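You operate a simulated robot arm through the tools that you are given. There is no shell and no other tool. Be economical: measure what you need, move in short steps, check, and stop when the job is done.

The job below is to be done with a simulated two-armed robot. You get a single attempt, and the scene is never put back.

TASK
Take the large orange bowl on the top of the small table and put it away on the top of the store table. Shut the counter drawer. Take the white plate from the front of the tall counter and leave it on the top of the fridge. Take the long cover and put it on the side leaf of the steam table. Put the orange bowl on the shelf of the end table away on the bottom shelf of the steel rack. Take the dumpling plate from the shelf of the end table and leave it on the bottom shelf of the tall counter. Fetch the narrow tray from the top of the square table and set it on top of the flat cover there. Put the cupcake on the side leaf of the steam table away on the top of the end table. Shut the front right door. Shut the fridge door. Turn the cold dial to 7 C. Put the roll cake plate from the top of the fridge in the right basin. Pull the back right door open. Any order will do.

The check looks at the end state, three seconds after you hand in, the way a careful person would. Anything else that was tipped, shoved, dropped, spilled or broken makes it a failure. A push-on lid holds only when it is set on centred and level and pressed home; a screw cap is set on level and turned clockwise until tight.

THE ROBOT
Two 6-joint arms with two-finger parallel grippers on one trunk, on a base that drives. Base frame: it is fixed to the floor where the robot stands at the start and does not move with it; the origin is under the middle of the robot, x ahead of it, y to its left, z up; the surface under the hand at the start is at about z = 0.7. Lengths are in m, angles in degrees, forces in N, time in s.
The left shoulder is at the start at [-0.107, 0.177, 0.71], the right one opposite. With the tool pointing down near the work surface each hand reaches from about 0.1 to 0.7 m from the robot's upright axis, wherever it stands, measured 20 degrees to its own side. Places, roughly: back right door [1.2, -0.9, 1.1]; bottom shelf of the steel rack [-1.6, -2.4, 0.2]; bottom shelf of the tall counter [-1.4, 0.2, 0.2]; cold dial [1.6, -2.9, 0.8]; counter drawer [-1.1, 0.2, 0.7]; cupcake (7x7x6 cm) [0, -3, 0.8]; dumpling plate (15x15x5 cm) [-1.6, -1.1, 0.4]; flat cover (20x19x10 cm) [-0.7, -3.3, 0.8]; fridge door [1.9, -2.7, 0.4]; front right door [0.6, -1.3, 1.1]; large orange bowl (16x15x7 cm) [0.5, 0, 0.7]; long cover (34x18x11 cm) [-1.4, -0.7, 0.5]; narrow tray (21x8x5 cm) [-0.9, -3.1, 0.8]; orange bowl (14x14x7 cm) [-1.4, -1, 0.4]; right basin [3.4, -3.5, 0.8]; roll cake plate (15x15x7 cm) [1.9, -3.1, 0.9]; side leaf of the steam table [-0.1, -3.2, 0.7]; top of the end table [-1.4, -0.9, 0.8]; top of the fridge [1.8, -3.2, 0.9]; top of the store table [1.5, 5.4, 0.8]; white plate (13x12x3 cm) [-1.3, 0.2, 0.8]. Payload 1.57 kg a hand.
The TCP of each hand is the grasp point between the finger pads, 0.03 m short of the fingertips. In the tool frame z runs along the fingers and y along their closing line. Largest opening 0.08 m; finger width 0.017, thickness 0.012; the body of the gripper, 0.04 by 0.082 m, starts 0.08 m behind the TCP.
Orientation is that of the tool frame in the base frame, as a unit quaternion [w, x, y, z]. With the fingers straight down and closing along the base's y, the tool's x points along the base's -x, its y along +y and its z along -z.

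THE INTERFACE
- The arms move only by the tool send_rows. It takes "left_plan", "right_plan" or both (then of equal length, played together; a hand with none holds still); each is a list of rows, each a list of 3 entries, a list of its own where there are three numbers: the turn, a rotation vector about the tool's x, y, z in units of 4 degrees (1.0 is 4 degrees), then the shift along the tool's x, y, z in units of 50 mm (1.0 is 50 mm), then the gripper command, from -1 (fully open) to 1 (shut), values between in proportion. In form: [[[rx, ry, rz], [tx, ty, tz], fingers], ...]. A call has 1 to 20 rows; each row shifts and turns the commanded pose from where the row before left it, along the tool's axes as they then stand. A call with a number of a shift or a turn outside -1 to 1 is refused whole. A row lasts 0.2 s, in which the tool goes at most 0.05 m and 8.6 degrees; a call with a longer step from one row to the next is refused whole, and so is a gripper value outside its range. Where a pose cannot be reached the arm comes as near as it can. A force on the tool above 40 N (or 10 N above the force at the start of the call, whichever is more), or a blocked arm, ends the call early, and 0.2 s more pass. The fingers move at their own pace (about 0.072 m/s each) and stop on an object; they squeeze with about 39 N. The grip force told is the motor's: it shows also when the fingers shut on nothing. Time passes only in rows, and 0.2 s behind the last, so rows that do not move let the fingers close. The reply holds the time, the measured pose of the TCP, the force on the tool along the base axes, the opening and the grip force, in the units named above and with some noise, with the torque about the TCP (base axes, N m) and any sound that the robot's microphone picked up.
- Cameras (640 x 400 px; columns grow to the right, rows downward): "scene" is now at [-0.0374, 0.0547, 1.4069]; the picture's right is [1.00, 0.08, 0.00], its down [0.07, -0.93, -0.36] and it looks along [-0.03, 0.36, -0.93] (base axes); focal length 214 px, centre (320, 200). "left" rides on the left gripper at [0.072, 0.007, -0.122] in its tool frame; the picture's right is [-0.09, 1.00, 0.00], its down [-0.84, -0.08, -0.54] and it looks along [-0.54, -0.05, 0.84] (tool axes); focal length 238 px, centre (320, 200). "right" rides on the right gripper at [0.072, -0.007, -0.122] in its tool frame; the picture's right is [0.09, 1.00, 0.00], its down [-0.84, 0.08, -0.54] and it looks along [-0.54, 0.05, 0.84] (tool axes); focal length 238 px, centre (320, 200). There is no depth. A picture from a camera that has moved, and an enlarged one, comes with that camera's place and axes in the base frame and with its lens.
- grab_frame(camera): a new picture of that camera. It takes no simulated time.
- slide_trunk(by): slides the trunk up (or, below 0, down) by that many m; the arms and the scene camera ride with it, the base frame stays. It gives what a move gives, with no picture.
- base_move(legs): drives the robot by 1 to 6 legs, each [ahead, left, turn to the left] in m, m and degrees, along the robot's own axes; the way and the turn of a leg run together, so that a leg with both is an arc; at most 1.5 m and 180 degrees a leg. The arms and the cameras ride along, it lands a little off, and it stops where it bumps. It gives what a move gives.
- turn_head(pan, tilt): turns the head with the scene camera to pan (to the left, within 143 degrees either way) and tilt (down, from -29 to 69), counted from straight ahead of the robot. It gives what a move gives.
- enlarge(camera, box): a new picture of the part [left, top, right, bottom] of that camera's present view, enlarged. It takes no simulated time.
- job_done(): hands the job in; it is judged then, once.

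Go step by step. Nothing tells you exact positions but the pictures and the camera data: compare them with the known pose of the tool, close in by small moves and look again before you grip or let go. The budget is 535 turns and 316 pictures, counting those below and the enlarged ones. Unless the task says otherwise, let go and move clear before handing in, and close with one line.

The tools are called after "Call:" as a command line: name --argument value ..., lists and objects as JSON in quotes. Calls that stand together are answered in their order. send_rows: Moves the arms, as the interface text tells. Its arguments: {"type":"object","properties":{"left_plan":{"type":"array","items":{"type":"array"}},"right_plan":{"type":"array","items":{"type":"array"}}},"required":[]} The other tools are called the same way: slide_trunk (by) slides the trunk up or down; base_move (legs) drives the base; turn_head (pan, tilt) turns the head that bears the scene camera; grab_frame (camera) takes a picture; enlarge (camera, box) takes an enlarged picture of a part of a camera's view; job_done () hands the job in.

At the start:

```text
t: 0.0
left_position: [0.3717, 0.4376, 1.0094]
left_tcp_rot: [-0.001, -0.001, 1.0, -0.001]
left_ft_force: [1.5, 0.0, -0.4]
left_wrist_torque: [-0.03, 0.01, 0.0]
left_grip_width: 0.0799
left_grasp_force: 0.1
right_position: [0.543, 0.0314, 0.9655]
right_tcp_rot: [0.0, -0.001, 1.0, 0.0]
right_ft_force: [0.7, -0.5, 0.8]
right_wrist_torque: [0.01, 0.02, -0.01]
right_grip_width: 0.0801
right_grasp_force: 0.0
trunk travel left (down, up): [-0.15, 0.178]
robot x, y, heading: [-0.0004, 0.002, -0.3]
head pan, tilt: [94.6, 68.8]
```

scene: 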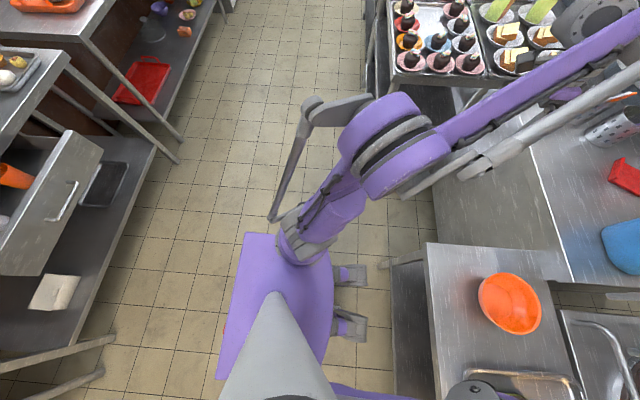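
right: 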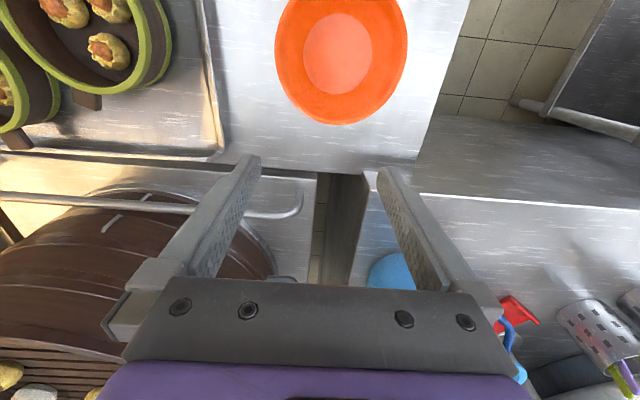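
left: 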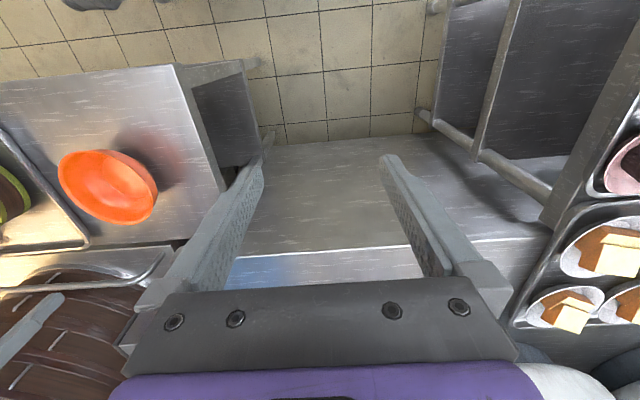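

I see the orange bowl on the small table ahead and the open counter drawer behind on the left. First I look around with the head.

Call:
turn_head --pan 0 --tilt 45

Call:
grab_frame --camera "scene"

Call:
turn_head --pan -70 --tilt 25

Call:
grab_frame --camera "scene"

Call:
turn_head --pan -140 --tilt 25

Call:
grab_frame --camera "scene"

Call:
turn_head --pan 140 --tilt 25

Call:
grab_frame --camera "scene"

Call:
turn_head --pan 70 --tilt 20

Call:
grab_frame --camera "scene"

```text
t: 1.7
left_position: [0.3719, 0.4375, 1.0083]
left_tcp_rot: [0.001, 0.0, 1.0, 0.0]
left_ft_force: [0.0, -0.6, 0.6]
left_wrist_torque: [-0.02, 0.0, 0.0]
left_grip_width: 0.0799
left_grasp_force: 0.0
right_position: [0.5418, 0.0313, 0.9639]
right_tcp_rot: [0.0, 0.0, 1.0, 0.0]
right_ft_force: [-0.3, 0.0, -0.5]
right_wrist_torque: [-0.01, 0.0, -0.01]
right_grip_width: 0.08
right_grasp_force: 0.1
trunk travel left (down, up): [-0.15, 0.178]
robot x, y, heading: [0.0021, 0.0003, -0.1]
head pan, tilt: [0.0, 45.0]
```

```text
312 pictures are left
camera scene: at [0.0484, -0.001, 1.4358], right [0.0, -1.0, 0.0], down [-0.71, 0.0, -0.71], along [0.71, 0.0, -0.71], focal length 214 px, centre (320, 200)
```

scene: 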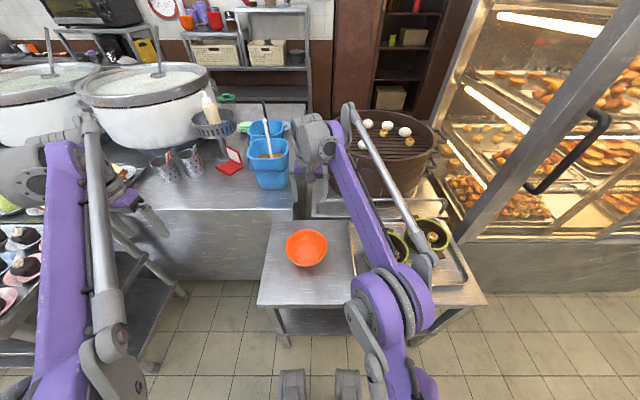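

```text
t: 3.1
left_position: [0.3717, 0.4384, 1.0096]
left_tcp_rot: [0.001, -0.001, 1.0, 0.0]
left_ft_force: [0.1, 0.1, 0.1]
left_wrist_torque: [0.02, 0.02, 0.0]
left_grip_width: 0.0799
left_grasp_force: 0.0
right_position: [0.5407, 0.0316, 0.9647]
right_tcp_rot: [0.0, -0.001, 1.0, 0.0]
right_ft_force: [0.2, -0.4, 1.0]
right_wrist_torque: [0.02, 0.01, -0.01]
right_grip_width: 0.08
right_grasp_force: 0.1
trunk travel left (down, up): [-0.15, 0.178]
robot x, y, heading: [0.0014, 0.0021, 0.1]
head pan, tilt: [-70.0, 25.0]
```

```text
311 pictures are left
camera scene: at [-0.0014, -0.0876, 1.4664], right [-0.94, -0.34, 0.0], down [-0.14, 0.4, -0.91], along [0.31, -0.85, -0.42], focal length 214 px, centre (320, 200)
```

scene: 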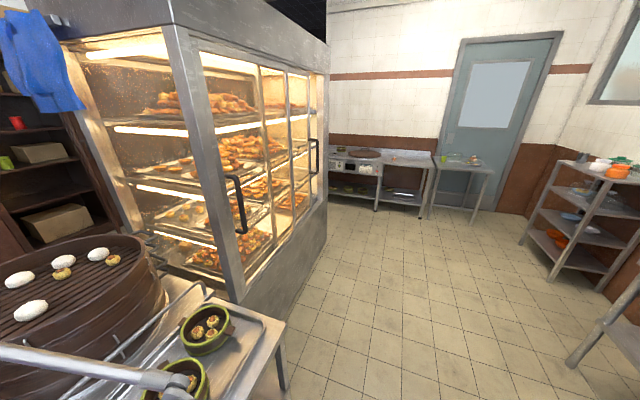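

```text
t: 4.5
left_position: [0.3719, 0.4378, 1.0082]
left_tcp_rot: [0.001, 0.0, 1.0, 0.0]
left_ft_force: [0.3, 0.5, -0.3]
left_wrist_torque: [0.01, 0.0, -0.05]
left_grip_width: 0.08
left_grasp_force: 0.0
right_position: [0.5422, 0.0318, 0.9651]
right_tcp_rot: [-0.001, -0.001, 1.0, 0.0]
right_ft_force: [-0.2, 0.0, -0.5]
right_wrist_torque: [-0.03, 0.01, -0.01]
right_grip_width: 0.0801
right_grasp_force: 0.0
trunk travel left (down, up): [-0.15, 0.178]
robot x, y, heading: [-0.0032, 0.0001, -0.0]
head pan, tilt: [-140.0, 25.0]
```

```text
310 pictures are left
camera scene: at [-0.1035, -0.0603, 1.4664], right [-0.64, 0.77, 0.0], down [0.32, 0.27, -0.91], along [-0.69, -0.58, -0.42], focal length 214 px, centre (320, 200)
```

scene: 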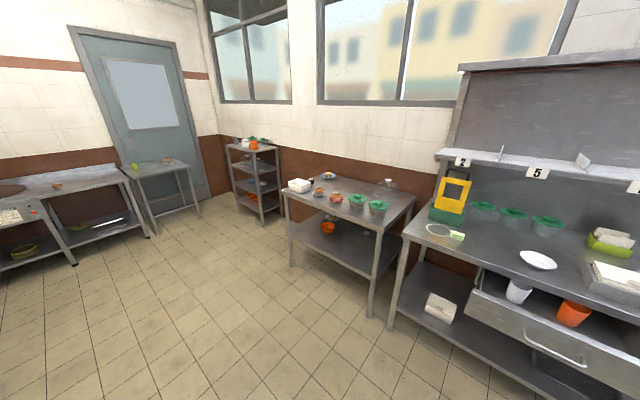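

```text
t: 8.4
left_position: [0.3725, 0.4378, 1.0091]
left_tcp_rot: [0.0, 0.0, 1.0, 0.0]
left_ft_force: [0.4, -0.4, -0.1]
left_wrist_torque: [0.04, 0.02, 0.02]
left_grip_width: 0.0801
left_grasp_force: 0.1
right_position: [0.5424, 0.0319, 0.9659]
right_tcp_rot: [0.0, 0.0, 1.0, 0.0]
right_ft_force: [0.2, 0.0, 0.3]
right_wrist_torque: [0.04, 0.03, 0.01]
right_grip_width: 0.0801
right_grasp_force: 0.0
trunk travel left (down, up): [-0.15, 0.178]
robot x, y, heading: [0.0005, 0.0002, -0.0]
head pan, tilt: [140.0, 25.0]
```

```text
309 pictures are left
camera scene: at [-0.1035, 0.0582, 1.4664], right [0.64, 0.77, 0.0], down [0.32, -0.27, -0.91], along [-0.69, 0.58, -0.42], focal length 214 px, centre (320, 200)
```

scene: 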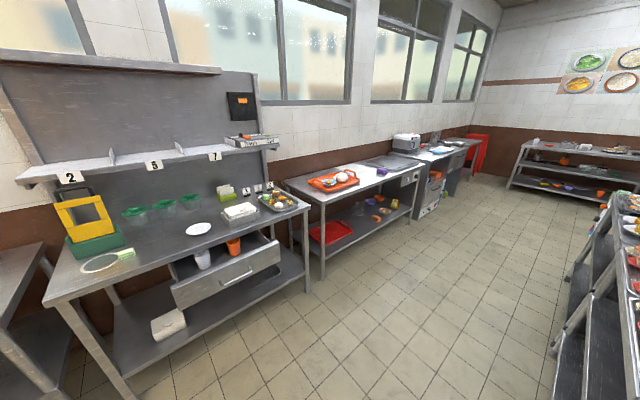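

```text
t: 9.8
left_position: [0.3732, 0.4375, 1.0091]
left_tcp_rot: [0.0, 0.0, 1.0, 0.0]
left_ft_force: [-1.1, 0.2, 0.7]
left_wrist_torque: [-0.01, 0.01, -0.01]
left_grip_width: 0.08
left_grasp_force: 0.1
right_position: [0.5418, 0.0309, 0.9655]
right_tcp_rot: [0.0, 0.0, 1.0, 0.0]
right_ft_force: [0.0, -0.5, 0.1]
right_wrist_torque: [0.03, -0.01, 0.03]
right_grip_width: 0.0801
right_grasp_force: 0.1
trunk travel left (down, up): [-0.15, 0.178]
robot x, y, heading: [-0.0004, -0.0012, 0.2]
head pan, tilt: [70.0, 20.0]
```

```text
308 pictures are left
camera scene: at [-0.0011, 0.0865, 1.4745], right [0.94, -0.34, 0.0], down [-0.12, -0.32, -0.94], along [0.32, 0.88, -0.34], focal length 214 px, centre (320, 200)
```

scene: 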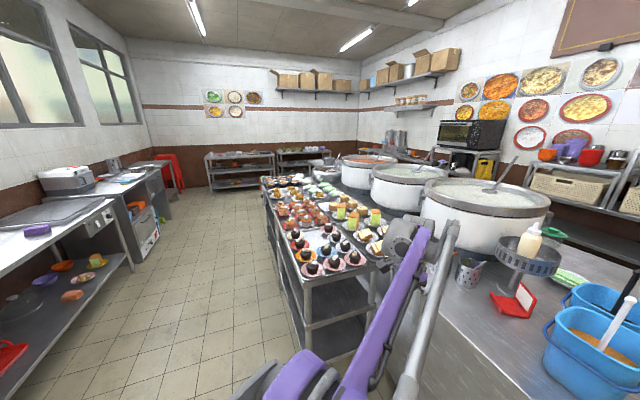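

The bowl is at about (0.483, 0.051). I move the right hand over the bowl's near-right rim and look.

Call:
send_rows --right_plan '[[[0, 0, 0], [0.6, -0.55, 0], -1], [[0, 0, 0], [0.6, -0.55, 0], -1], [[0, 0, 0], [0, 0, 0.9], -1], [[0, 0, 0], [0, 0, 0.9], -1], [[0, 0, 0], [0, 0, 0], -1]]'

Call:
turn_head --pan 0 --tilt 60

Call:
grab_frame --camera "right"

Call:
enlarge --camera "scene" --box '[220, 100, 440, 300]'

```text
t: 11.0
left_position: [0.3717, 0.4364, 1.0089]
left_tcp_rot: [0.0, 0.0, 1.0, 0.0]
left_ft_force: [-0.8, 0.2, -0.3]
left_wrist_torque: [0.0, 0.02, 0.0]
left_grip_width: 0.0801
left_grasp_force: 0.0
right_position: [0.4824, -0.0226, 0.874]
right_tcp_rot: [0.0, 0.001, 1.0, 0.0]
right_ft_force: [0.1, -0.4, 0.5]
right_wrist_torque: [0.0, 0.0, 0.0]
right_grip_width: 0.0801
right_grasp_force: 0.1
trunk travel left (down, up): [-0.15, 0.178]
robot x, y, heading: [0.0003, -0.0016, 0.1]
head pan, tilt: [70.0, 20.0]
```

```text
t: 12.4
left_position: [0.3712, 0.4374, 1.009]
left_tcp_rot: [0.0, 0.0, 1.0, 0.0]
left_ft_force: [0.8, 0.1, 0.1]
left_wrist_torque: [0.02, -0.01, 0.01]
left_grip_width: 0.0799
left_grasp_force: 0.2
right_position: [0.4821, -0.0246, 0.8743]
right_tcp_rot: [0.0, 0.0, 1.0, 0.0]
right_ft_force: [0.4, 0.0, -0.2]
right_wrist_torque: [0.0, 0.0, -0.02]
right_grip_width: 0.0801
right_grasp_force: 0.2
trunk travel left (down, up): [-0.15, 0.178]
robot x, y, heading: [-0.0028, -0.0047, -0.1]
head pan, tilt: [0.0, 60.0]
```

```text
307 pictures are left
camera right: at [0.4109, -0.0294, 0.9962], right [-0.09, 1.0, 0.0], down [0.84, 0.08, 0.54], along [0.54, 0.05, -0.84], focal length 238 px, centre (320, 200)
```

right: 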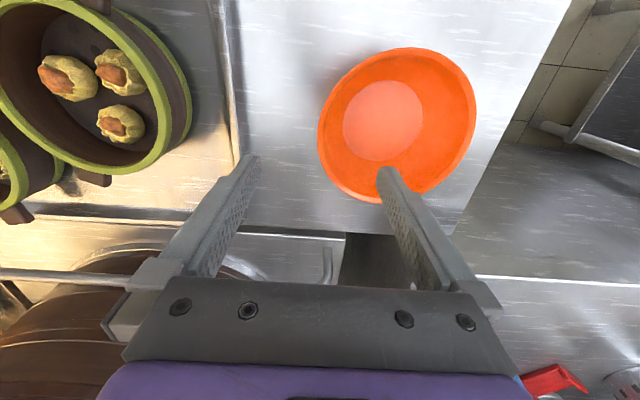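

```text
2.00 times, centred on (330, 200) of scene
camera zoom: at [0.0337, -0.001, 1.4163], right [0.0, -1.0, 0.0], down [-0.87, 0.0, -0.5], along [0.5, 0.0, -0.87], focal length 429 px, centre (300, 200)
```

zoom: 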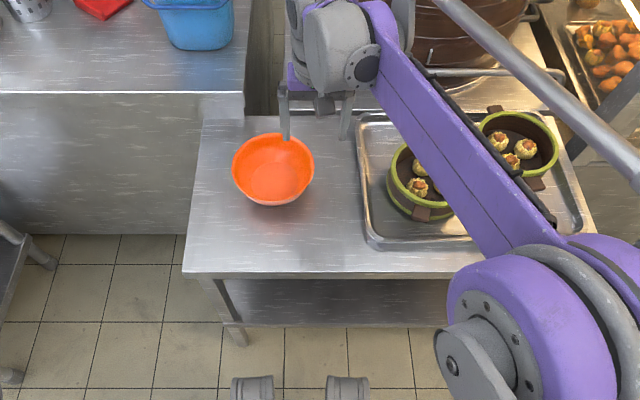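

Bowl rim centre is about (0.467, 0.05), radius 0.076. I tilt the hand 20° to match the wall and lower to the rim.

Call:
send_rows --right_plan '[[[0, 0, 0], [0.3, 0, 0], -0.2], [[-1, 0, 0], [0, 0, 0], -0.2], [[-1, 0, 0], [0, 0, 0], -0.2], [[-1, 0, 0], [0, 0, 0], -0.2], [[-1, 0, 0], [0, 0, 0], -0.2], [[-1, 0, 0], [0, 0, 0], -0.2], [[0, 0, 0], [0, -0.205, 0.564], -0.2], [[0, 0, 0], [0, -0.205, 0.564], -0.2], [[0, 0, 0], [0, -0.205, 0.564], -0.2], [[0, 0, 0], [0, 0, 0], -0.2]]'

Call:
grab_frame --camera "right"

Call:
enlarge --camera "scene" --box '[260, 130, 380, 220]'

```text
t: 14.6
left_position: [0.372, 0.4387, 1.0093]
left_tcp_rot: [-0.001, 0.0, 1.0, 0.0]
left_ft_force: [-0.7, 0.7, -0.9]
left_wrist_torque: [0.0, 0.01, 0.0]
left_grip_width: 0.08
left_grasp_force: 0.1
right_position: [0.4672, -0.0232, 0.7856]
right_tcp_rot: [0.001, 0.0, 0.985, 0.174]
right_ft_force: [0.2, 0.1, 0.2]
right_wrist_torque: [-0.05, 0.03, 0.0]
right_grip_width: 0.0479
right_grasp_force: 0.1
trunk travel left (down, up): [-0.15, 0.178]
robot x, y, heading: [0.0009, -0.0008, 0.0]
head pan, tilt: [0.0, 60.0]
```

```text
305 pictures are left
camera right: at [0.3953, -0.0704, 0.8967], right [-0.09, 0.94, 0.34], down [0.84, -0.11, 0.54], along [0.54, 0.33, -0.77], focal length 238 px, centre (320, 200)
```

right: 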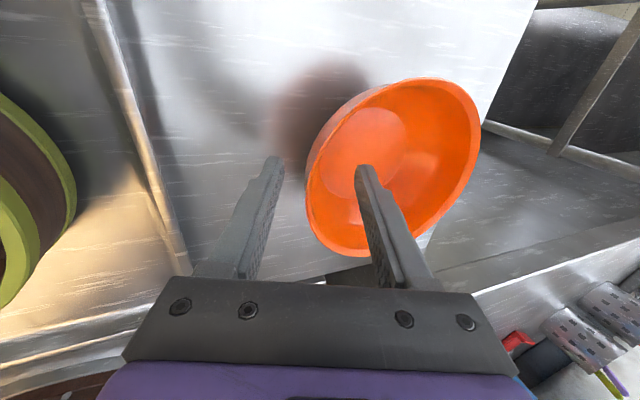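

```text
4.44 times, centred on (320, 175) of scene
camera zoom: at [0.0335, -0.001, 1.4163], right [0.0, -1.0, 0.0], down [-0.87, 0.0, -0.5], along [0.5, 0.0, -0.87], focal length 953 px, centre (320, 311)
```

zoom: 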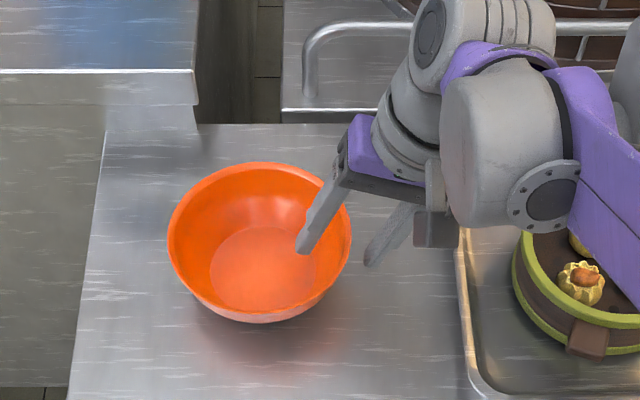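

Fingers straddle the rim properly. I lower 3 cm and close.

Call:
send_rows --right_plan '[[[0, 0, 0], [0, -0.1, 0.28], -0.2], [[0, 0, 0], [0, -0.1, 0.28], -0.2], [[0, 0, 0], [0, 0, 0], 0.3], [[0, 0, 0], [0, 0, 0], 1], [[0, 0, 0], [0, 0, 0], 1], [[0, 0, 0], [0, 0, 0], 1]]'

Call:
grab_frame --camera "right"

```text
t: 16.0
left_position: [0.3712, 0.4378, 1.0104]
left_tcp_rot: [0.0, 0.001, 1.0, 0.0]
left_ft_force: [0.0, 0.3, 0.1]
left_wrist_torque: [-0.02, 0.02, 0.04]
left_grip_width: 0.0799
left_grasp_force: 0.1
right_position: [0.4675, -0.022, 0.7563]
right_tcp_rot: [0.001, 0.0, 0.985, 0.175]
right_ft_force: [3.3, 1.8, 14.4]
right_wrist_torque: [1.55, -0.32, -0.31]
right_grip_width: 0.0109
right_grasp_force: 28.9
trunk travel left (down, up): [-0.15, 0.178]
robot x, y, heading: [-0.0007, -0.0011, 0.0]
head pan, tilt: [0.0, 60.0]
```

```text
303 pictures are left
camera right: at [0.3952, -0.07, 0.868], right [-0.09, 0.94, 0.34], down [0.84, -0.11, 0.54], along [0.54, 0.34, -0.77], focal length 238 px, centre (320, 200)
```

right: 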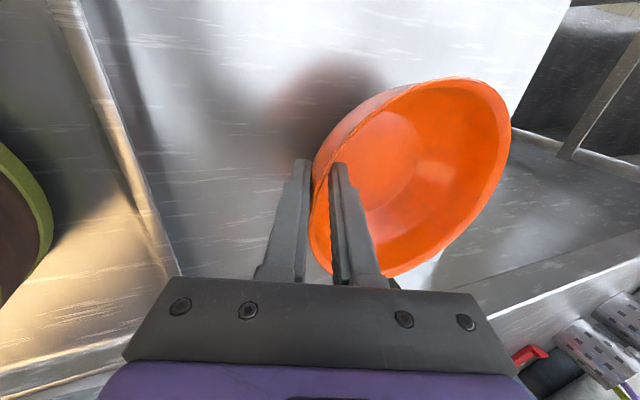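

Gripped. I lift it straight up and check.

Call:
send_rows --right_plan '[[[0, 0, 0], [0, 0.17, -0.47], 1], [[0, 0, 0], [0, 0.17, -0.47], 1], [[0, 0, 0], [0, 0.25, -0.7], 1], [[0, 0, 0], [0, 0.25, -0.7], 1], [[0, 0, 0], [0, 0.25, -0.7], 1], [[0, 0, 0], [0, 0, 0], 1]]'

Call:
grab_frame --camera "right"

Call:
turn_head --pan 0 --tilt 45

Call:
grab_frame --camera "scene"

```text
t: 17.4
left_position: [0.3711, 0.4374, 1.0089]
left_tcp_rot: [0.0, 0.0, 1.0, 0.0]
left_ft_force: [-0.1, 0.1, -0.3]
left_wrist_torque: [-0.01, -0.02, 0.01]
left_grip_width: 0.08
left_grasp_force: 0.1
right_position: [0.4672, -0.0241, 0.9163]
right_tcp_rot: [0.0, 0.0, 0.985, 0.174]
right_ft_force: [0.7, -0.2, -0.6]
right_wrist_torque: [-0.06, -0.01, 0.0]
right_grip_width: 0.0045
right_grasp_force: 24.7
trunk travel left (down, up): [-0.15, 0.178]
robot x, y, heading: [0.0006, 0.0024, 0.0]
head pan, tilt: [0.0, 60.0]
```

```text
302 pictures are left
camera right: at [0.3953, -0.0708, 1.0284], right [-0.09, 0.94, 0.34], down [0.84, -0.11, 0.54], along [0.54, 0.33, -0.77], focal length 238 px, centre (320, 200)
```

right: 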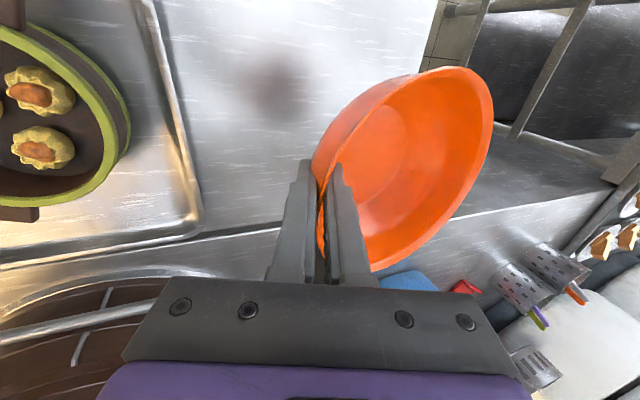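

```text
t: 18.2
left_position: [0.3722, 0.4384, 1.0091]
left_tcp_rot: [0.0, 0.0, 1.0, -0.001]
left_ft_force: [0.2, 0.3, 0.1]
left_wrist_torque: [0.01, 0.03, 0.03]
left_grip_width: 0.0801
left_grasp_force: 0.0
right_position: [0.4674, -0.0227, 0.9159]
right_tcp_rot: [0.0, 0.0, 0.985, 0.175]
right_ft_force: [0.0, 0.2, -1.7]
right_wrist_torque: [-0.1, 0.02, 0.03]
right_grip_width: 0.0048
right_grasp_force: 25.2
trunk travel left (down, up): [-0.15, 0.178]
robot x, y, heading: [0.0028, 0.0046, -0.2]
head pan, tilt: [0.0, 45.0]
```

```text
301 pictures are left
camera scene: at [0.0485, -0.001, 1.4357], right [0.0, -1.0, 0.0], down [-0.71, 0.0, -0.71], along [0.71, 0.0, -0.71], focal length 214 px, centre (320, 200)
```

scene: 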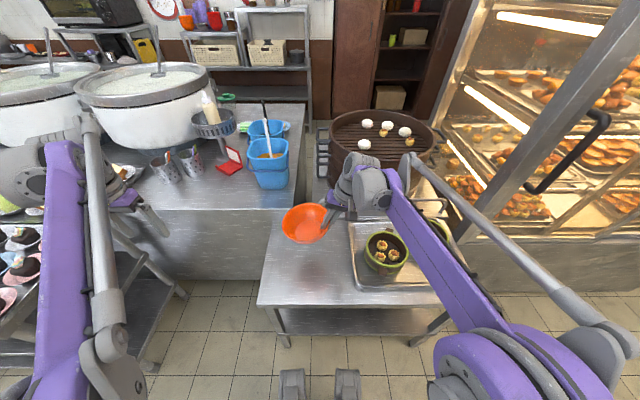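

The bowl is firmly held. I back up into the aisle, turn left and drive up the aisle, then look ahead.

Call:
base_move --legs '[[-0.42, 0, 0], [0, 0, 90]]'

Call:
grab_frame --camera "scene"

Call:
turn_head --pan 0 --tilt 15

Call:
grab_frame --camera "scene"

```text
t: 24.6
left_position: [-0.8517, 0.3797, 1.0087]
left_tcp_rot: [0.0, -0.701, 0.713, 0.0]
left_ft_force: [0.1, 0.1, -0.1]
left_wrist_torque: [0.02, -0.03, -0.02]
left_grip_width: 0.0798
left_grasp_force: 0.1
right_position: [-0.3901, 0.4678, 0.9165]
right_tcp_rot: [-0.122, -0.691, 0.702, 0.122]
right_ft_force: [0.4, 0.2, -0.9]
right_wrist_torque: [0.0, -0.06, -0.02]
right_grip_width: 0.0045
right_grasp_force: 25.2
trunk travel left (down, up): [-0.15, 0.178]
robot x, y, heading: [-0.4193, 0.0002, 89.4]
head pan, tilt: [0.0, 45.0]
```

```text
300 pictures are left
camera scene: at [-0.4202, 0.0482, 1.4358], right [1.0, -0.02, 0.0], down [-0.01, -0.71, -0.71], along [0.01, 0.71, -0.71], focal length 214 px, centre (320, 200)
```

scene: 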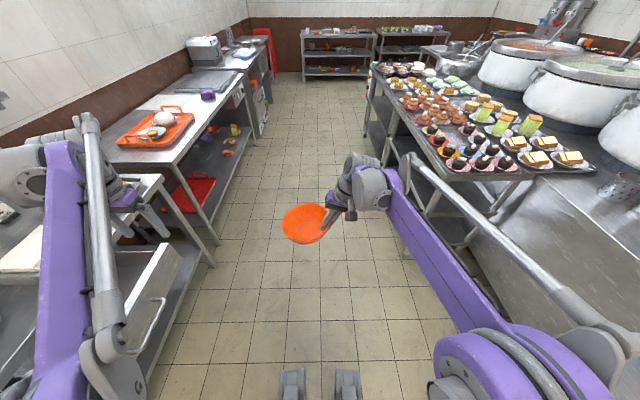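

```text
t: 25.5
left_position: [-0.8524, 0.3794, 1.0099]
left_tcp_rot: [0.0, -0.702, 0.713, -0.001]
left_ft_force: [0.2, 0.2, -0.4]
left_wrist_torque: [0.01, -0.02, -0.02]
left_grip_width: 0.08
left_grasp_force: 0.1
right_position: [-0.3911, 0.4676, 0.9168]
right_tcp_rot: [-0.121, -0.691, 0.702, 0.123]
right_ft_force: [0.1, 0.0, -1.2]
right_wrist_torque: [0.01, -0.08, -0.05]
right_grip_width: 0.0046
right_grasp_force: 25.1
trunk travel left (down, up): [-0.15, 0.178]
robot x, y, heading: [-0.4196, 0.0037, 89.3]
head pan, tilt: [0.0, 15.0]
```

```text
299 pictures are left
camera scene: at [-0.42, 0.0603, 1.4825], right [1.0, -0.02, 0.0], down [0.0, -0.26, -0.97], along [0.01, 0.97, -0.26], focal length 214 px, centre (320, 200)
```

scene: 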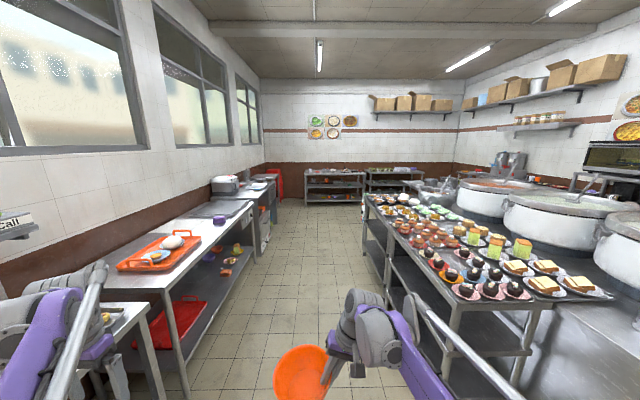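

The aisle is clear. I shift slightly left for clearance and drive on, then look at the store table.

Call:
base_move --legs '[[0, 0.07, 0.6], [1.5, 0, 0], [1.5, 0, 0]]'

Call:
turn_head --pan -30 --tilt 25

Call:
grab_frame --camera "scene"

```text
t: 40.9
left_position: [-0.8861, 3.3963, 1.0088]
left_tcp_rot: [0.0, -0.699, 0.716, 0.0]
left_ft_force: [-0.3, -0.3, -0.5]
left_wrist_torque: [0.0, -0.05, 0.02]
left_grip_width: 0.0801
left_grasp_force: 0.0
right_position: [-0.4245, 3.4804, 0.9159]
right_tcp_rot: [-0.121, -0.689, 0.704, 0.124]
right_ft_force: [0.7, -0.8, 0.7]
right_wrist_torque: [-0.02, -0.06, 0.0]
right_grip_width: 0.0044
right_grasp_force: 25.2
trunk travel left (down, up): [-0.15, 0.178]
robot x, y, heading: [-0.4542, 3.0149, 88.7]
head pan, tilt: [0.0, 15.0]
```

```text
t: 41.9
left_position: [-0.886, 3.3956, 1.0097]
left_tcp_rot: [0.001, -0.699, 0.715, 0.0]
left_ft_force: [-0.2, -0.5, -0.5]
left_wrist_torque: [-0.01, 0.0, 0.02]
left_grip_width: 0.0801
left_grasp_force: 0.0
right_position: [-0.4226, 3.4803, 0.9148]
right_tcp_rot: [-0.121, -0.688, 0.704, 0.125]
right_ft_force: [0.5, 0.0, -0.2]
right_wrist_torque: [0.01, -0.09, -0.03]
right_grip_width: 0.0048
right_grasp_force: 25.4
trunk travel left (down, up): [-0.15, 0.178]
robot x, y, heading: [-0.4579, 3.0147, 89.0]
head pan, tilt: [-30.0, 25.0]
```

```text
298 pictures are left
camera scene: at [-0.4106, 3.0598, 1.4664], right [0.85, -0.52, 0.0], down [-0.22, -0.36, -0.91], along [0.47, 0.77, -0.42], focal length 214 px, centre (320, 200)
```

scene: 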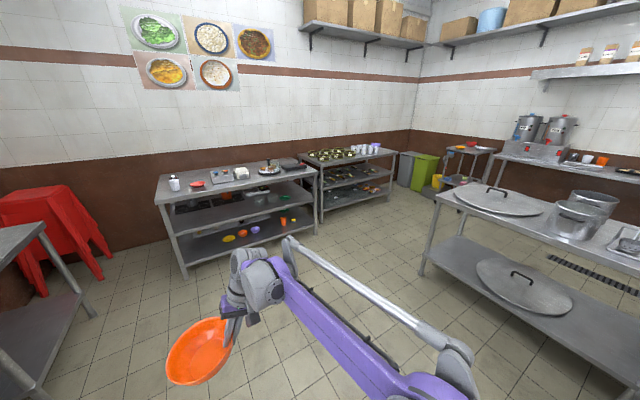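

The store table is the right-hand one (dark pots, cups). I go forward 0.75 and strafe right, then look again.

Call:
base_move --legs '[[0.8, 0, 0], [0, -1.0, 0]]'

Call:
grab_frame --camera "scene"

```text
t: 54.9
left_position: [0.1378, 4.1715, 1.0097]
left_tcp_rot: [-0.001, -0.7, 0.714, 0.0]
left_ft_force: [-0.1, -0.4, 0.1]
left_wrist_torque: [0.0, -0.01, 0.0]
left_grip_width: 0.0801
left_grasp_force: 0.1
right_position: [0.5999, 4.2569, 0.9158]
right_tcp_rot: [-0.121, -0.689, 0.703, 0.124]
right_ft_force: [0.9, -1.1, -1.6]
right_wrist_torque: [0.0, -0.06, 0.02]
right_grip_width: 0.0042
right_grasp_force: 25.4
trunk travel left (down, up): [-0.15, 0.178]
robot x, y, heading: [0.5687, 3.792, 88.8]
head pan, tilt: [-30.0, 25.0]
```

```text
297 pictures are left
camera scene: at [0.6138, 3.8353, 1.4664], right [0.86, -0.52, 0.0], down [-0.22, -0.36, -0.91], along [0.47, 0.77, -0.42], focal length 214 px, centre (320, 200)
```

scene: 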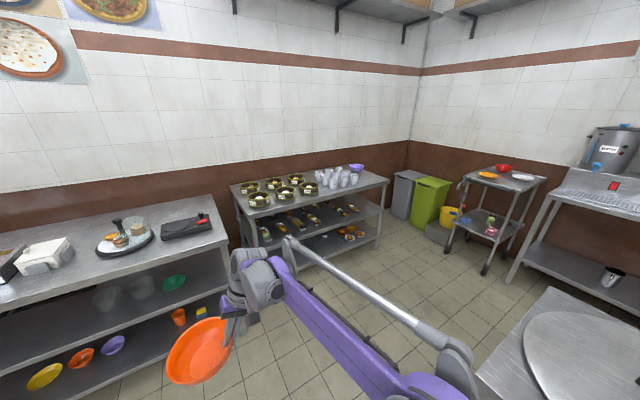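

Call:
enlarge --camera "scene" --box '[220, 140, 410, 250]'

```text
3.37 times, centred on (315, 195) of scene
camera zoom: at [0.6138, 3.8353, 1.4664], right [0.86, -0.52, 0.0], down [-0.22, -0.36, -0.91], along [0.47, 0.77, -0.42], focal length 722 px, centre (337, 217)
```

zoom: 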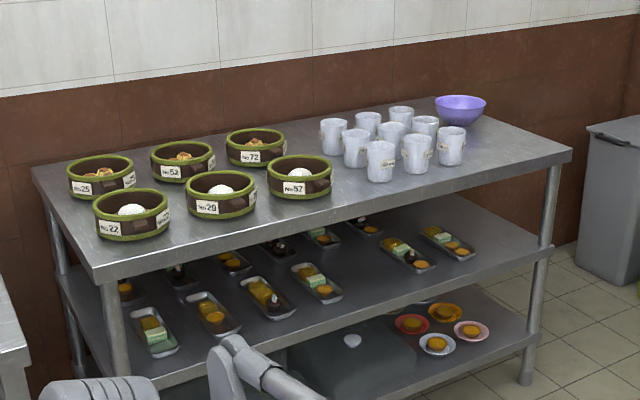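

Free spot on the store table is at its right-front end, around (1.97, 5.2). I route around the lids table towards it.

Call:
base_move --legs '[[0.56, -0.4, 0.6], [0, -0.9, 0.6]]'

Call:
turn_head --pan -10 --tilt 45

Call:
grab_frame --camera "scene"

```text
t: 66.8
left_position: [1.4323, 4.7166, 1.0085]
left_tcp_rot: [0.0, 0.71, -0.704, 0.0]
left_ft_force: [-0.5, -0.2, 0.5]
left_wrist_torque: [0.0, -0.04, 0.01]
left_grip_width: 0.0802
left_grasp_force: 0.1
right_position: [1.8928, 4.816, 0.9166]
right_tcp_rot: [0.124, 0.699, -0.693, -0.123]
right_ft_force: [0.8, -0.2, -1.0]
right_wrist_torque: [0.01, -0.07, 0.03]
right_grip_width: 0.0042
right_grasp_force: 24.8
trunk travel left (down, up): [-0.15, 0.178]
robot x, y, heading: [1.8707, 4.3475, 90.6]
head pan, tilt: [-30.0, 25.0]
```

```text
t: 67.6
left_position: [1.4319, 4.7163, 1.0098]
left_tcp_rot: [0.0, 0.71, -0.704, 0.001]
left_ft_force: [1.2, 0.4, -0.4]
left_wrist_torque: [0.02, 0.03, -0.02]
left_grip_width: 0.0797
left_grasp_force: 0.1
right_position: [1.8918, 4.8156, 0.9169]
right_tcp_rot: [0.123, 0.699, -0.693, -0.122]
right_ft_force: [0.2, 0.6, -1.2]
right_wrist_torque: [0.0, -0.09, -0.01]
right_grip_width: 0.004
right_grasp_force: 24.4
trunk travel left (down, up): [-0.15, 0.178]
robot x, y, heading: [1.873, 4.3485, 90.3]
head pan, tilt: [-10.0, 45.0]
```

```text
295 pictures are left
camera scene: at [1.8861, 4.3952, 1.4358], right [0.99, -0.17, 0.0], down [-0.12, -0.7, -0.71], along [0.12, 0.7, -0.71], focal length 214 px, centre (320, 200)
```

scene: 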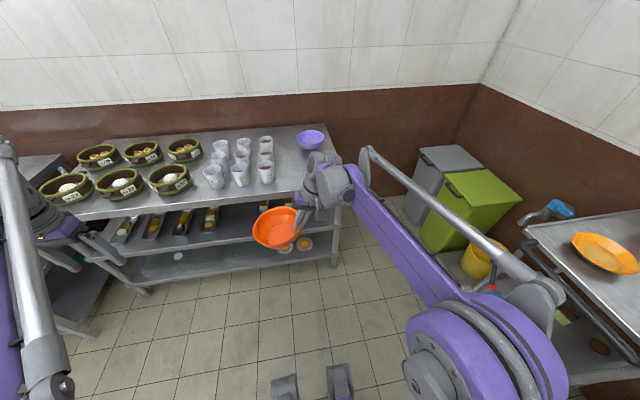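

Call:
base_move --legs '[[0.25, -0.08, 0]]'

Call:
turn_head --pan 0 --tilt 60

Call:
grab_frame --camera "scene"

Call:
grab_frame --camera "right"

```text
t: 69.5
left_position: [1.5088, 4.9664, 1.0104]
left_tcp_rot: [0.0, 0.711, -0.703, 0.0]
left_ft_force: [-0.6, 0.2, 0.8]
left_wrist_torque: [-0.02, 0.01, 0.04]
left_grip_width: 0.08
left_grasp_force: 0.1
right_position: [1.9683, 5.0668, 0.9159]
right_tcp_rot: [0.124, 0.699, -0.693, -0.122]
right_ft_force: [0.9, 0.8, -1.3]
right_wrist_torque: [-0.01, -0.03, 0.0]
right_grip_width: 0.0039
right_grasp_force: 24.5
trunk travel left (down, up): [-0.15, 0.178]
robot x, y, heading: [1.9493, 4.598, 90.5]
head pan, tilt: [-10.0, 45.0]
```

```text
t: 70.3
left_position: [1.5086, 4.9663, 1.0091]
left_tcp_rot: [0.0, 0.71, -0.704, 0.0]
left_ft_force: [0.3, 0.0, 0.1]
left_wrist_torque: [0.0, 0.0, -0.03]
left_grip_width: 0.0798
left_grasp_force: 0.0
right_position: [1.9686, 5.0647, 0.9159]
right_tcp_rot: [0.123, 0.7, -0.693, -0.122]
right_ft_force: [0.4, 0.7, -1.5]
right_wrist_torque: [0.0, -0.08, -0.01]
right_grip_width: 0.004
right_grasp_force: 24.8
trunk travel left (down, up): [-0.15, 0.178]
robot x, y, heading: [1.9524, 4.5976, 90.5]
head pan, tilt: [0.0, 60.0]
```

```text
294 pictures are left
camera scene: at [1.9496, 4.632, 1.4164], right [1.0, 0.01, 0.0], down [0.01, -0.87, -0.5], along [-0.01, 0.5, -0.87], focal length 214 px, centre (320, 200)
```

scene: 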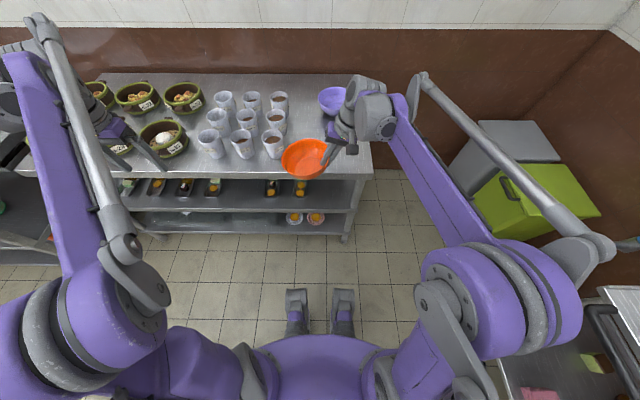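

```text
293 pictures are left
camera right: at [2.0173, 4.9953, 1.0281], right [-0.93, -0.1, 0.34], down [0.1, 0.84, 0.54], along [-0.34, 0.54, -0.77], focal length 238 px, centre (320, 200)
```

right: 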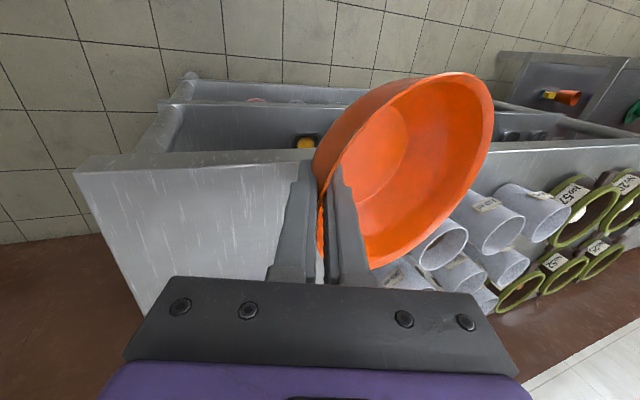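

I shift the hand right and forward over the free spot, then lower partway.

Call:
send_rows --right_plan '[[[0, 0, 0], [0, -0.72, -0.26], 1], [[0, 0, 0], [0, -0.72, -0.26], 1], [[0, 0, 0], [-0.75, 0, 0], 1], [[0, 0, 0], [-0.75, 0, 0], 1], [[0, 0, 0], [-0.75, 0, 0], 1], [[0, 0, 0], [-0.75, 0, 0], 1], [[0, 0, 0], [0, -0.19, 0.52], 1], [[0, 0, 0], [0, 0, 0], 1]]'

Call:
enlarge --camera "scene" --box '[220, 60, 420, 200]'

Call:
grab_frame --camera "right"

```text
t: 72.1
left_position: [1.5093, 4.9654, 1.0097]
left_tcp_rot: [0.0, 0.711, -0.703, 0.0]
left_ft_force: [0.4, -0.3, -0.1]
left_wrist_torque: [-0.03, 0.0, 0.04]
left_grip_width: 0.0799
left_grasp_force: 0.2
right_position: [2.0434, 5.2178, 0.8884]
right_tcp_rot: [0.124, 0.7, -0.693, -0.123]
right_ft_force: [1.0, 0.0, -1.9]
right_wrist_torque: [0.01, -0.09, 0.04]
right_grip_width: 0.0042
right_grasp_force: 24.5
trunk travel left (down, up): [-0.15, 0.178]
robot x, y, heading: [1.9485, 4.598, 90.7]
head pan, tilt: [0.0, 60.0]
```

```text
2.86 times, centred on (320, 130) of scene
camera zoom: at [1.9496, 4.6325, 1.4163], right [1.0, 0.01, 0.0], down [0.01, -0.87, -0.5], along [-0.01, 0.5, -0.87], focal length 613 px, centre (320, 400)
```

zoom: 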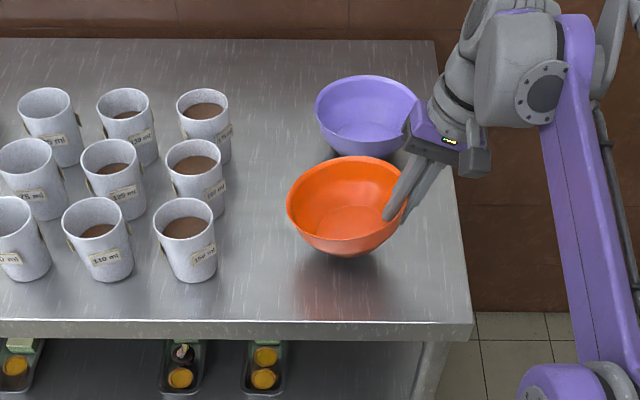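

```text
291 pictures are left
camera right: at [2.0925, 5.1466, 0.9991], right [-0.93, -0.1, 0.34], down [0.1, 0.84, 0.54], along [-0.34, 0.54, -0.77], focal length 238 px, centre (320, 200)
```

right: 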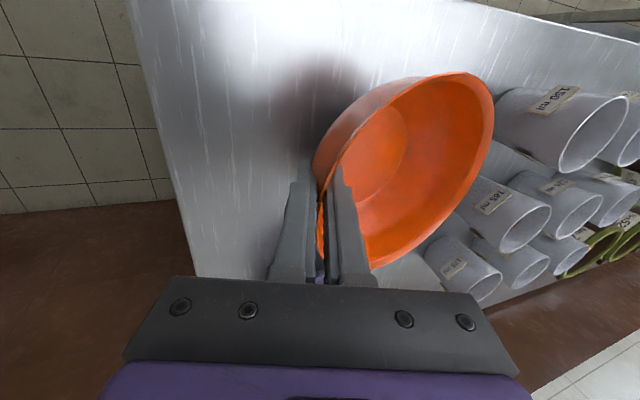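

Clearances are fine; I pull 2 cm forward and lower to the table.

Call:
send_rows --right_plan '[[[0, 0, 0], [0.4, 0, 0], 1], [[0, 0, 0], [0, -0.07, 0.19], 1], [[0, 0, 0], [0, -0.07, 0.19], 1], [[0, 0, 0], [0, -0.055, 0.15], 1], [[0, 0, 0], [0, 0, 0], 1]]'

Call:
enlarge --camera "scene" --box '[220, 60, 420, 200]'

```text
t: 73.3
left_position: [1.509, 4.9646, 1.0091]
left_tcp_rot: [-0.001, 0.711, -0.703, -0.001]
left_ft_force: [-0.2, -0.3, 1.2]
left_wrist_torque: [0.01, 0.01, -0.01]
left_grip_width: 0.0802
left_grasp_force: 0.1
right_position: [2.045, 5.1962, 0.8611]
right_tcp_rot: [0.124, 0.7, -0.693, -0.123]
right_ft_force: [2.6, -1.7, 15.5]
right_wrist_torque: [0.06, 1.26, 0.15]
right_grip_width: 0.0045
right_grasp_force: 25.2
trunk travel left (down, up): [-0.15, 0.178]
robot x, y, heading: [1.9504, 4.6008, 90.8]
head pan, tilt: [0.0, 60.0]
```

```text
2.86 times, centred on (320, 130) of scene
camera zoom: at [1.9501, 4.6302, 1.4164], right [1.0, 0.01, 0.0], down [0.01, -0.87, -0.5], along [-0.01, 0.5, -0.87], focal length 613 px, centre (320, 400)
```

zoom: 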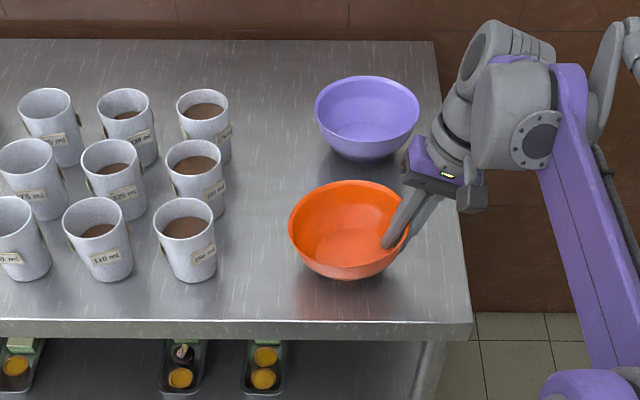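

In contact. I open a bit and rise clear.

Call:
send_rows --right_plan '[[[0, 0, 0], [0, 0, 0], 0.2], [[0, 0, 0], [0, 0, 0], -0.1], [[0, 0, 0], [0, 0, 0], -0.1], [[0, 0, 0], [0, 0, -0.4], -0.1], [[0, 0, 0], [0, 0, -0.6], -0.1], [[0, 0, 0], [0, 0, -0.8], -0.1], [[0, 0, 0], [0, 0, -0.8], -0.1], [[0, 0, 0], [0, 0, 0], -0.1]]'

Call:
enlarge --camera "scene" --box '[220, 60, 420, 200]'

```text
t: 75.1
left_position: [1.509, 4.967, 1.009]
left_tcp_rot: [-0.001, 0.711, -0.703, 0.0]
left_ft_force: [0.7, -0.3, -0.5]
left_wrist_torque: [0.03, -0.02, -0.04]
left_grip_width: 0.0798
left_grasp_force: 0.0
right_position: [2.0882, 5.1873, 0.9741]
right_tcp_rot: [0.123, 0.7, -0.693, -0.122]
right_ft_force: [0.2, -0.2, -0.4]
right_wrist_torque: [-0.01, -0.01, -0.05]
right_grip_width: 0.0438
right_grasp_force: 0.1
right hand out of reach, approached as far as the arm can: row 7
trunk travel left (down, up): [-0.15, 0.178]
robot x, y, heading: [1.9512, 4.5972, 90.5]
head pan, tilt: [0.0, 60.0]
```

```text
2.86 times, centred on (320, 130) of scene
camera zoom: at [1.9496, 4.6327, 1.4163], right [1.0, 0.01, 0.0], down [0.01, -0.87, -0.5], along [-0.01, 0.5, -0.87], focal length 613 px, centre (320, 400)
```

zoom: 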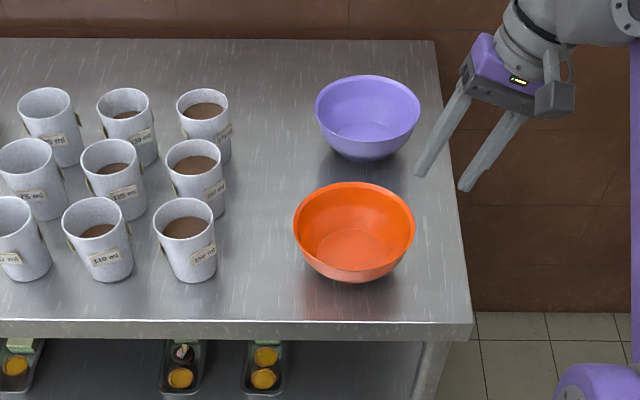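

Bowl is placed. I retract both hands to compact poses and drive back the same way.

Call:
send_rows --right_plan '[[[1, 0, 0], [1, 0, 0], -1], [[1, 0, 0], [1, 0, 0], -1], [[1, 0, 0], [1, 0, 0], -1], [[1, 0, 0], [1, 0, 0], -1], [[1, 0, 0], [0, 0, 0], -1], [[0, 0, 0], [0, 0, 0], -1]]' --left_plan '[[[0, 0, 0], [0, -0.8, 0], -1], [[0, 0, 0], [0, -0.8, 0], -1], [[0, 0, 0], [0, -0.8, 0], -1], [[0, 0, 0], [0, -0.6, 0], -1], [[0, 0, 0], [0, 0, 0], -1], [[0, 0, 0], [0, 0, 0], -1]]'

Call:
base_move --legs '[[-0.25, 0.08, 0], [0, 0.9, 0], [-0.56, 0.4, 0], [0, 1.0, -0.5]]'

```text
t: 76.5
left_position: [1.6597, 4.9677, 1.0094]
left_tcp_rot: [0.0, 0.711, -0.703, 0.0]
left_ft_force: [-0.1, 0.2, -0.2]
left_wrist_torque: [0.0, -0.02, 0.0]
left_grip_width: 0.0798
left_grasp_force: 0.1
right_position: [2.0901, 4.9858, 0.976]
right_tcp_rot: [-0.001, 0.711, -0.703, 0.001]
right_ft_force: [0.6, 0.2, -0.8]
right_wrist_torque: [0.0, 0.0, 0.03]
right_grip_width: 0.0798
right_grasp_force: 0.0
trunk travel left (down, up): [-0.15, 0.178]
robot x, y, heading: [1.9492, 4.5983, 90.7]
head pan, tilt: [0.0, 60.0]
```

```text
t: 98.5
left_position: [-0.7077, 4.1454, 1.0083]
left_tcp_rot: [0.0, 0.707, -0.707, 0.0]
left_ft_force: [0.2, -0.2, -0.7]
left_wrist_torque: [0.02, 0.04, 0.01]
left_grip_width: 0.0802
left_grasp_force: 0.0
right_position: [-0.2775, 4.161, 0.9755]
right_tcp_rot: [0.0, 0.707, -0.707, 0.0]
right_ft_force: [-0.9, -0.5, -0.4]
right_wrist_torque: [0.01, 0.0, 0.0]
right_grip_width: 0.0798
right_grasp_force: 0.1
trunk travel left (down, up): [-0.15, 0.178]
robot x, y, heading: [-0.4212, 3.7747, 89.7]
head pan, tilt: [0.0, 60.0]
```

Call:
base_move --legs '[[-1.5, 0.02, 0.3], [-1.5, 0, 0], [-0.57, 0, 0], [0, 0, 90]]'

Call:
turn_head --pan 0 --tilt 50

Call:
grab_frame --camera "scene"

Call:
grab_frame --camera "left"

```text
refused: leg 1 is longer than a leg can be; nothing moved
```

```text
t: 99.2
left_position: [-0.7082, 4.1452, 1.0078]
left_tcp_rot: [0.0, 0.708, -0.706, 0.0]
left_ft_force: [-0.6, 0.3, 0.5]
left_wrist_torque: [-0.01, 0.01, -0.03]
left_grip_width: 0.0799
left_grasp_force: 0.0
right_position: [-0.2767, 4.1599, 0.9759]
right_tcp_rot: [-0.001, 0.708, -0.706, 0.0]
right_ft_force: [-0.3, 0.0, -0.1]
right_wrist_torque: [0.02, -0.01, 0.01]
right_grip_width: 0.0802
right_grasp_force: 0.0
trunk travel left (down, up): [-0.15, 0.178]
robot x, y, heading: [-0.4244, 3.7739, 89.9]
head pan, tilt: [0.0, 50.0]
```

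```text
288 pictures are left
camera scene: at [-0.4212, 3.8173, 1.4288], right [1.0, 0.0, 0.0], down [0.0, -0.77, -0.64], along [0.0, 0.64, -0.77], focal length 214 px, centre (320, 200)
```

scene: 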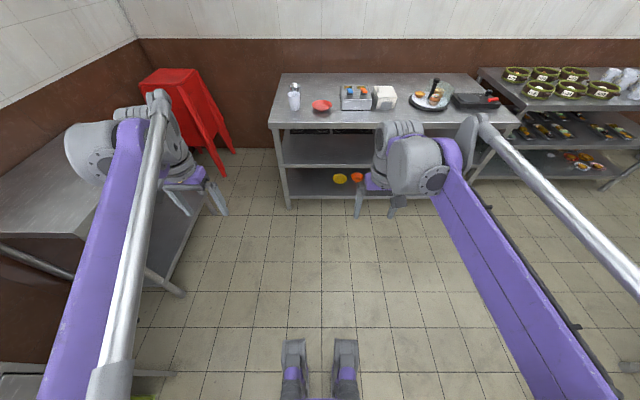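

```text
287 pictures are left
camera left: at [-0.7154, 4.0738, 1.1305], right [-1.0, 0.09, 0.0], down [0.08, 0.84, 0.54], along [0.05, 0.54, -0.84], focal length 238 px, centre (320, 200)
```

left: 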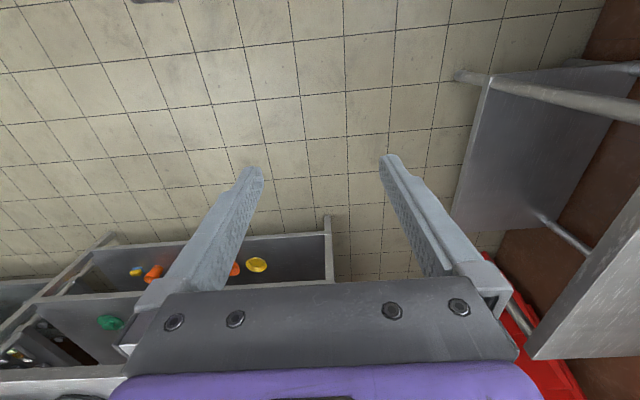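

Call:
base_move --legs '[[-1.4, 0.02, 0.3], [-1.4, 0, 0], [-0.77, 0, 0], [0, 0, 90]]'

Call:
grab_frame --camera "scene"

Call:
grab_frame --camera "left"

```text
t: 120.5
left_position: [-0.7495, -0.1156, 1.009]
left_tcp_rot: [0.0, 1.0, 0.01, -0.001]
left_ft_force: [-0.9, 0.2, 0.5]
left_wrist_torque: [-0.01, 0.0, 0.02]
left_grip_width: 0.08
left_grasp_force: 0.1
right_position: [-0.7727, 0.3163, 0.9751]
right_tcp_rot: [-0.001, 1.0, 0.011, 0.0]
right_ft_force: [-0.4, -0.5, -0.4]
right_wrist_torque: [0.0, -0.02, 0.03]
right_grip_width: 0.08
right_grasp_force: 0.0
trunk travel left (down, up): [-0.15, 0.178]
robot x, y, heading: [-0.3827, 0.1812, -178.8]
head pan, tilt: [0.0, 50.0]
```

```text
286 pictures are left
camera scene: at [-0.428, 0.1776, 1.4289], right [-0.02, 1.0, 0.0], down [0.77, 0.02, -0.64], along [-0.64, -0.01, -0.77], focal length 214 px, centre (320, 200)
```

scene: 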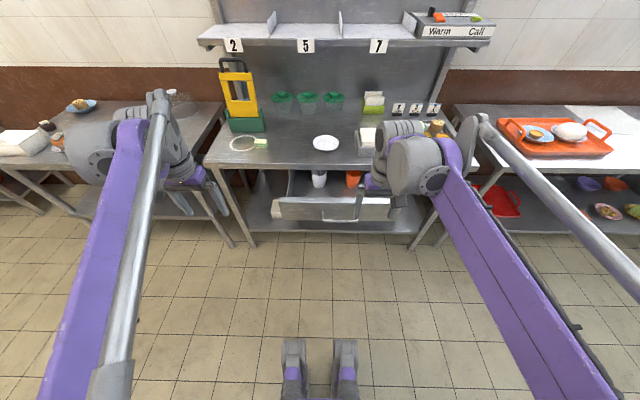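

```text
285 pictures are left
camera left: at [-0.6778, -0.1198, 1.1305], right [-0.07, -1.0, 0.0], down [-0.84, 0.06, 0.54], along [-0.54, 0.04, -0.84], focal length 238 px, centre (320, 200)
```

left: 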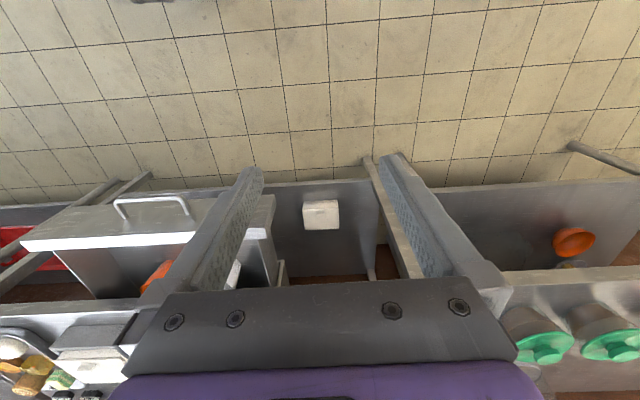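

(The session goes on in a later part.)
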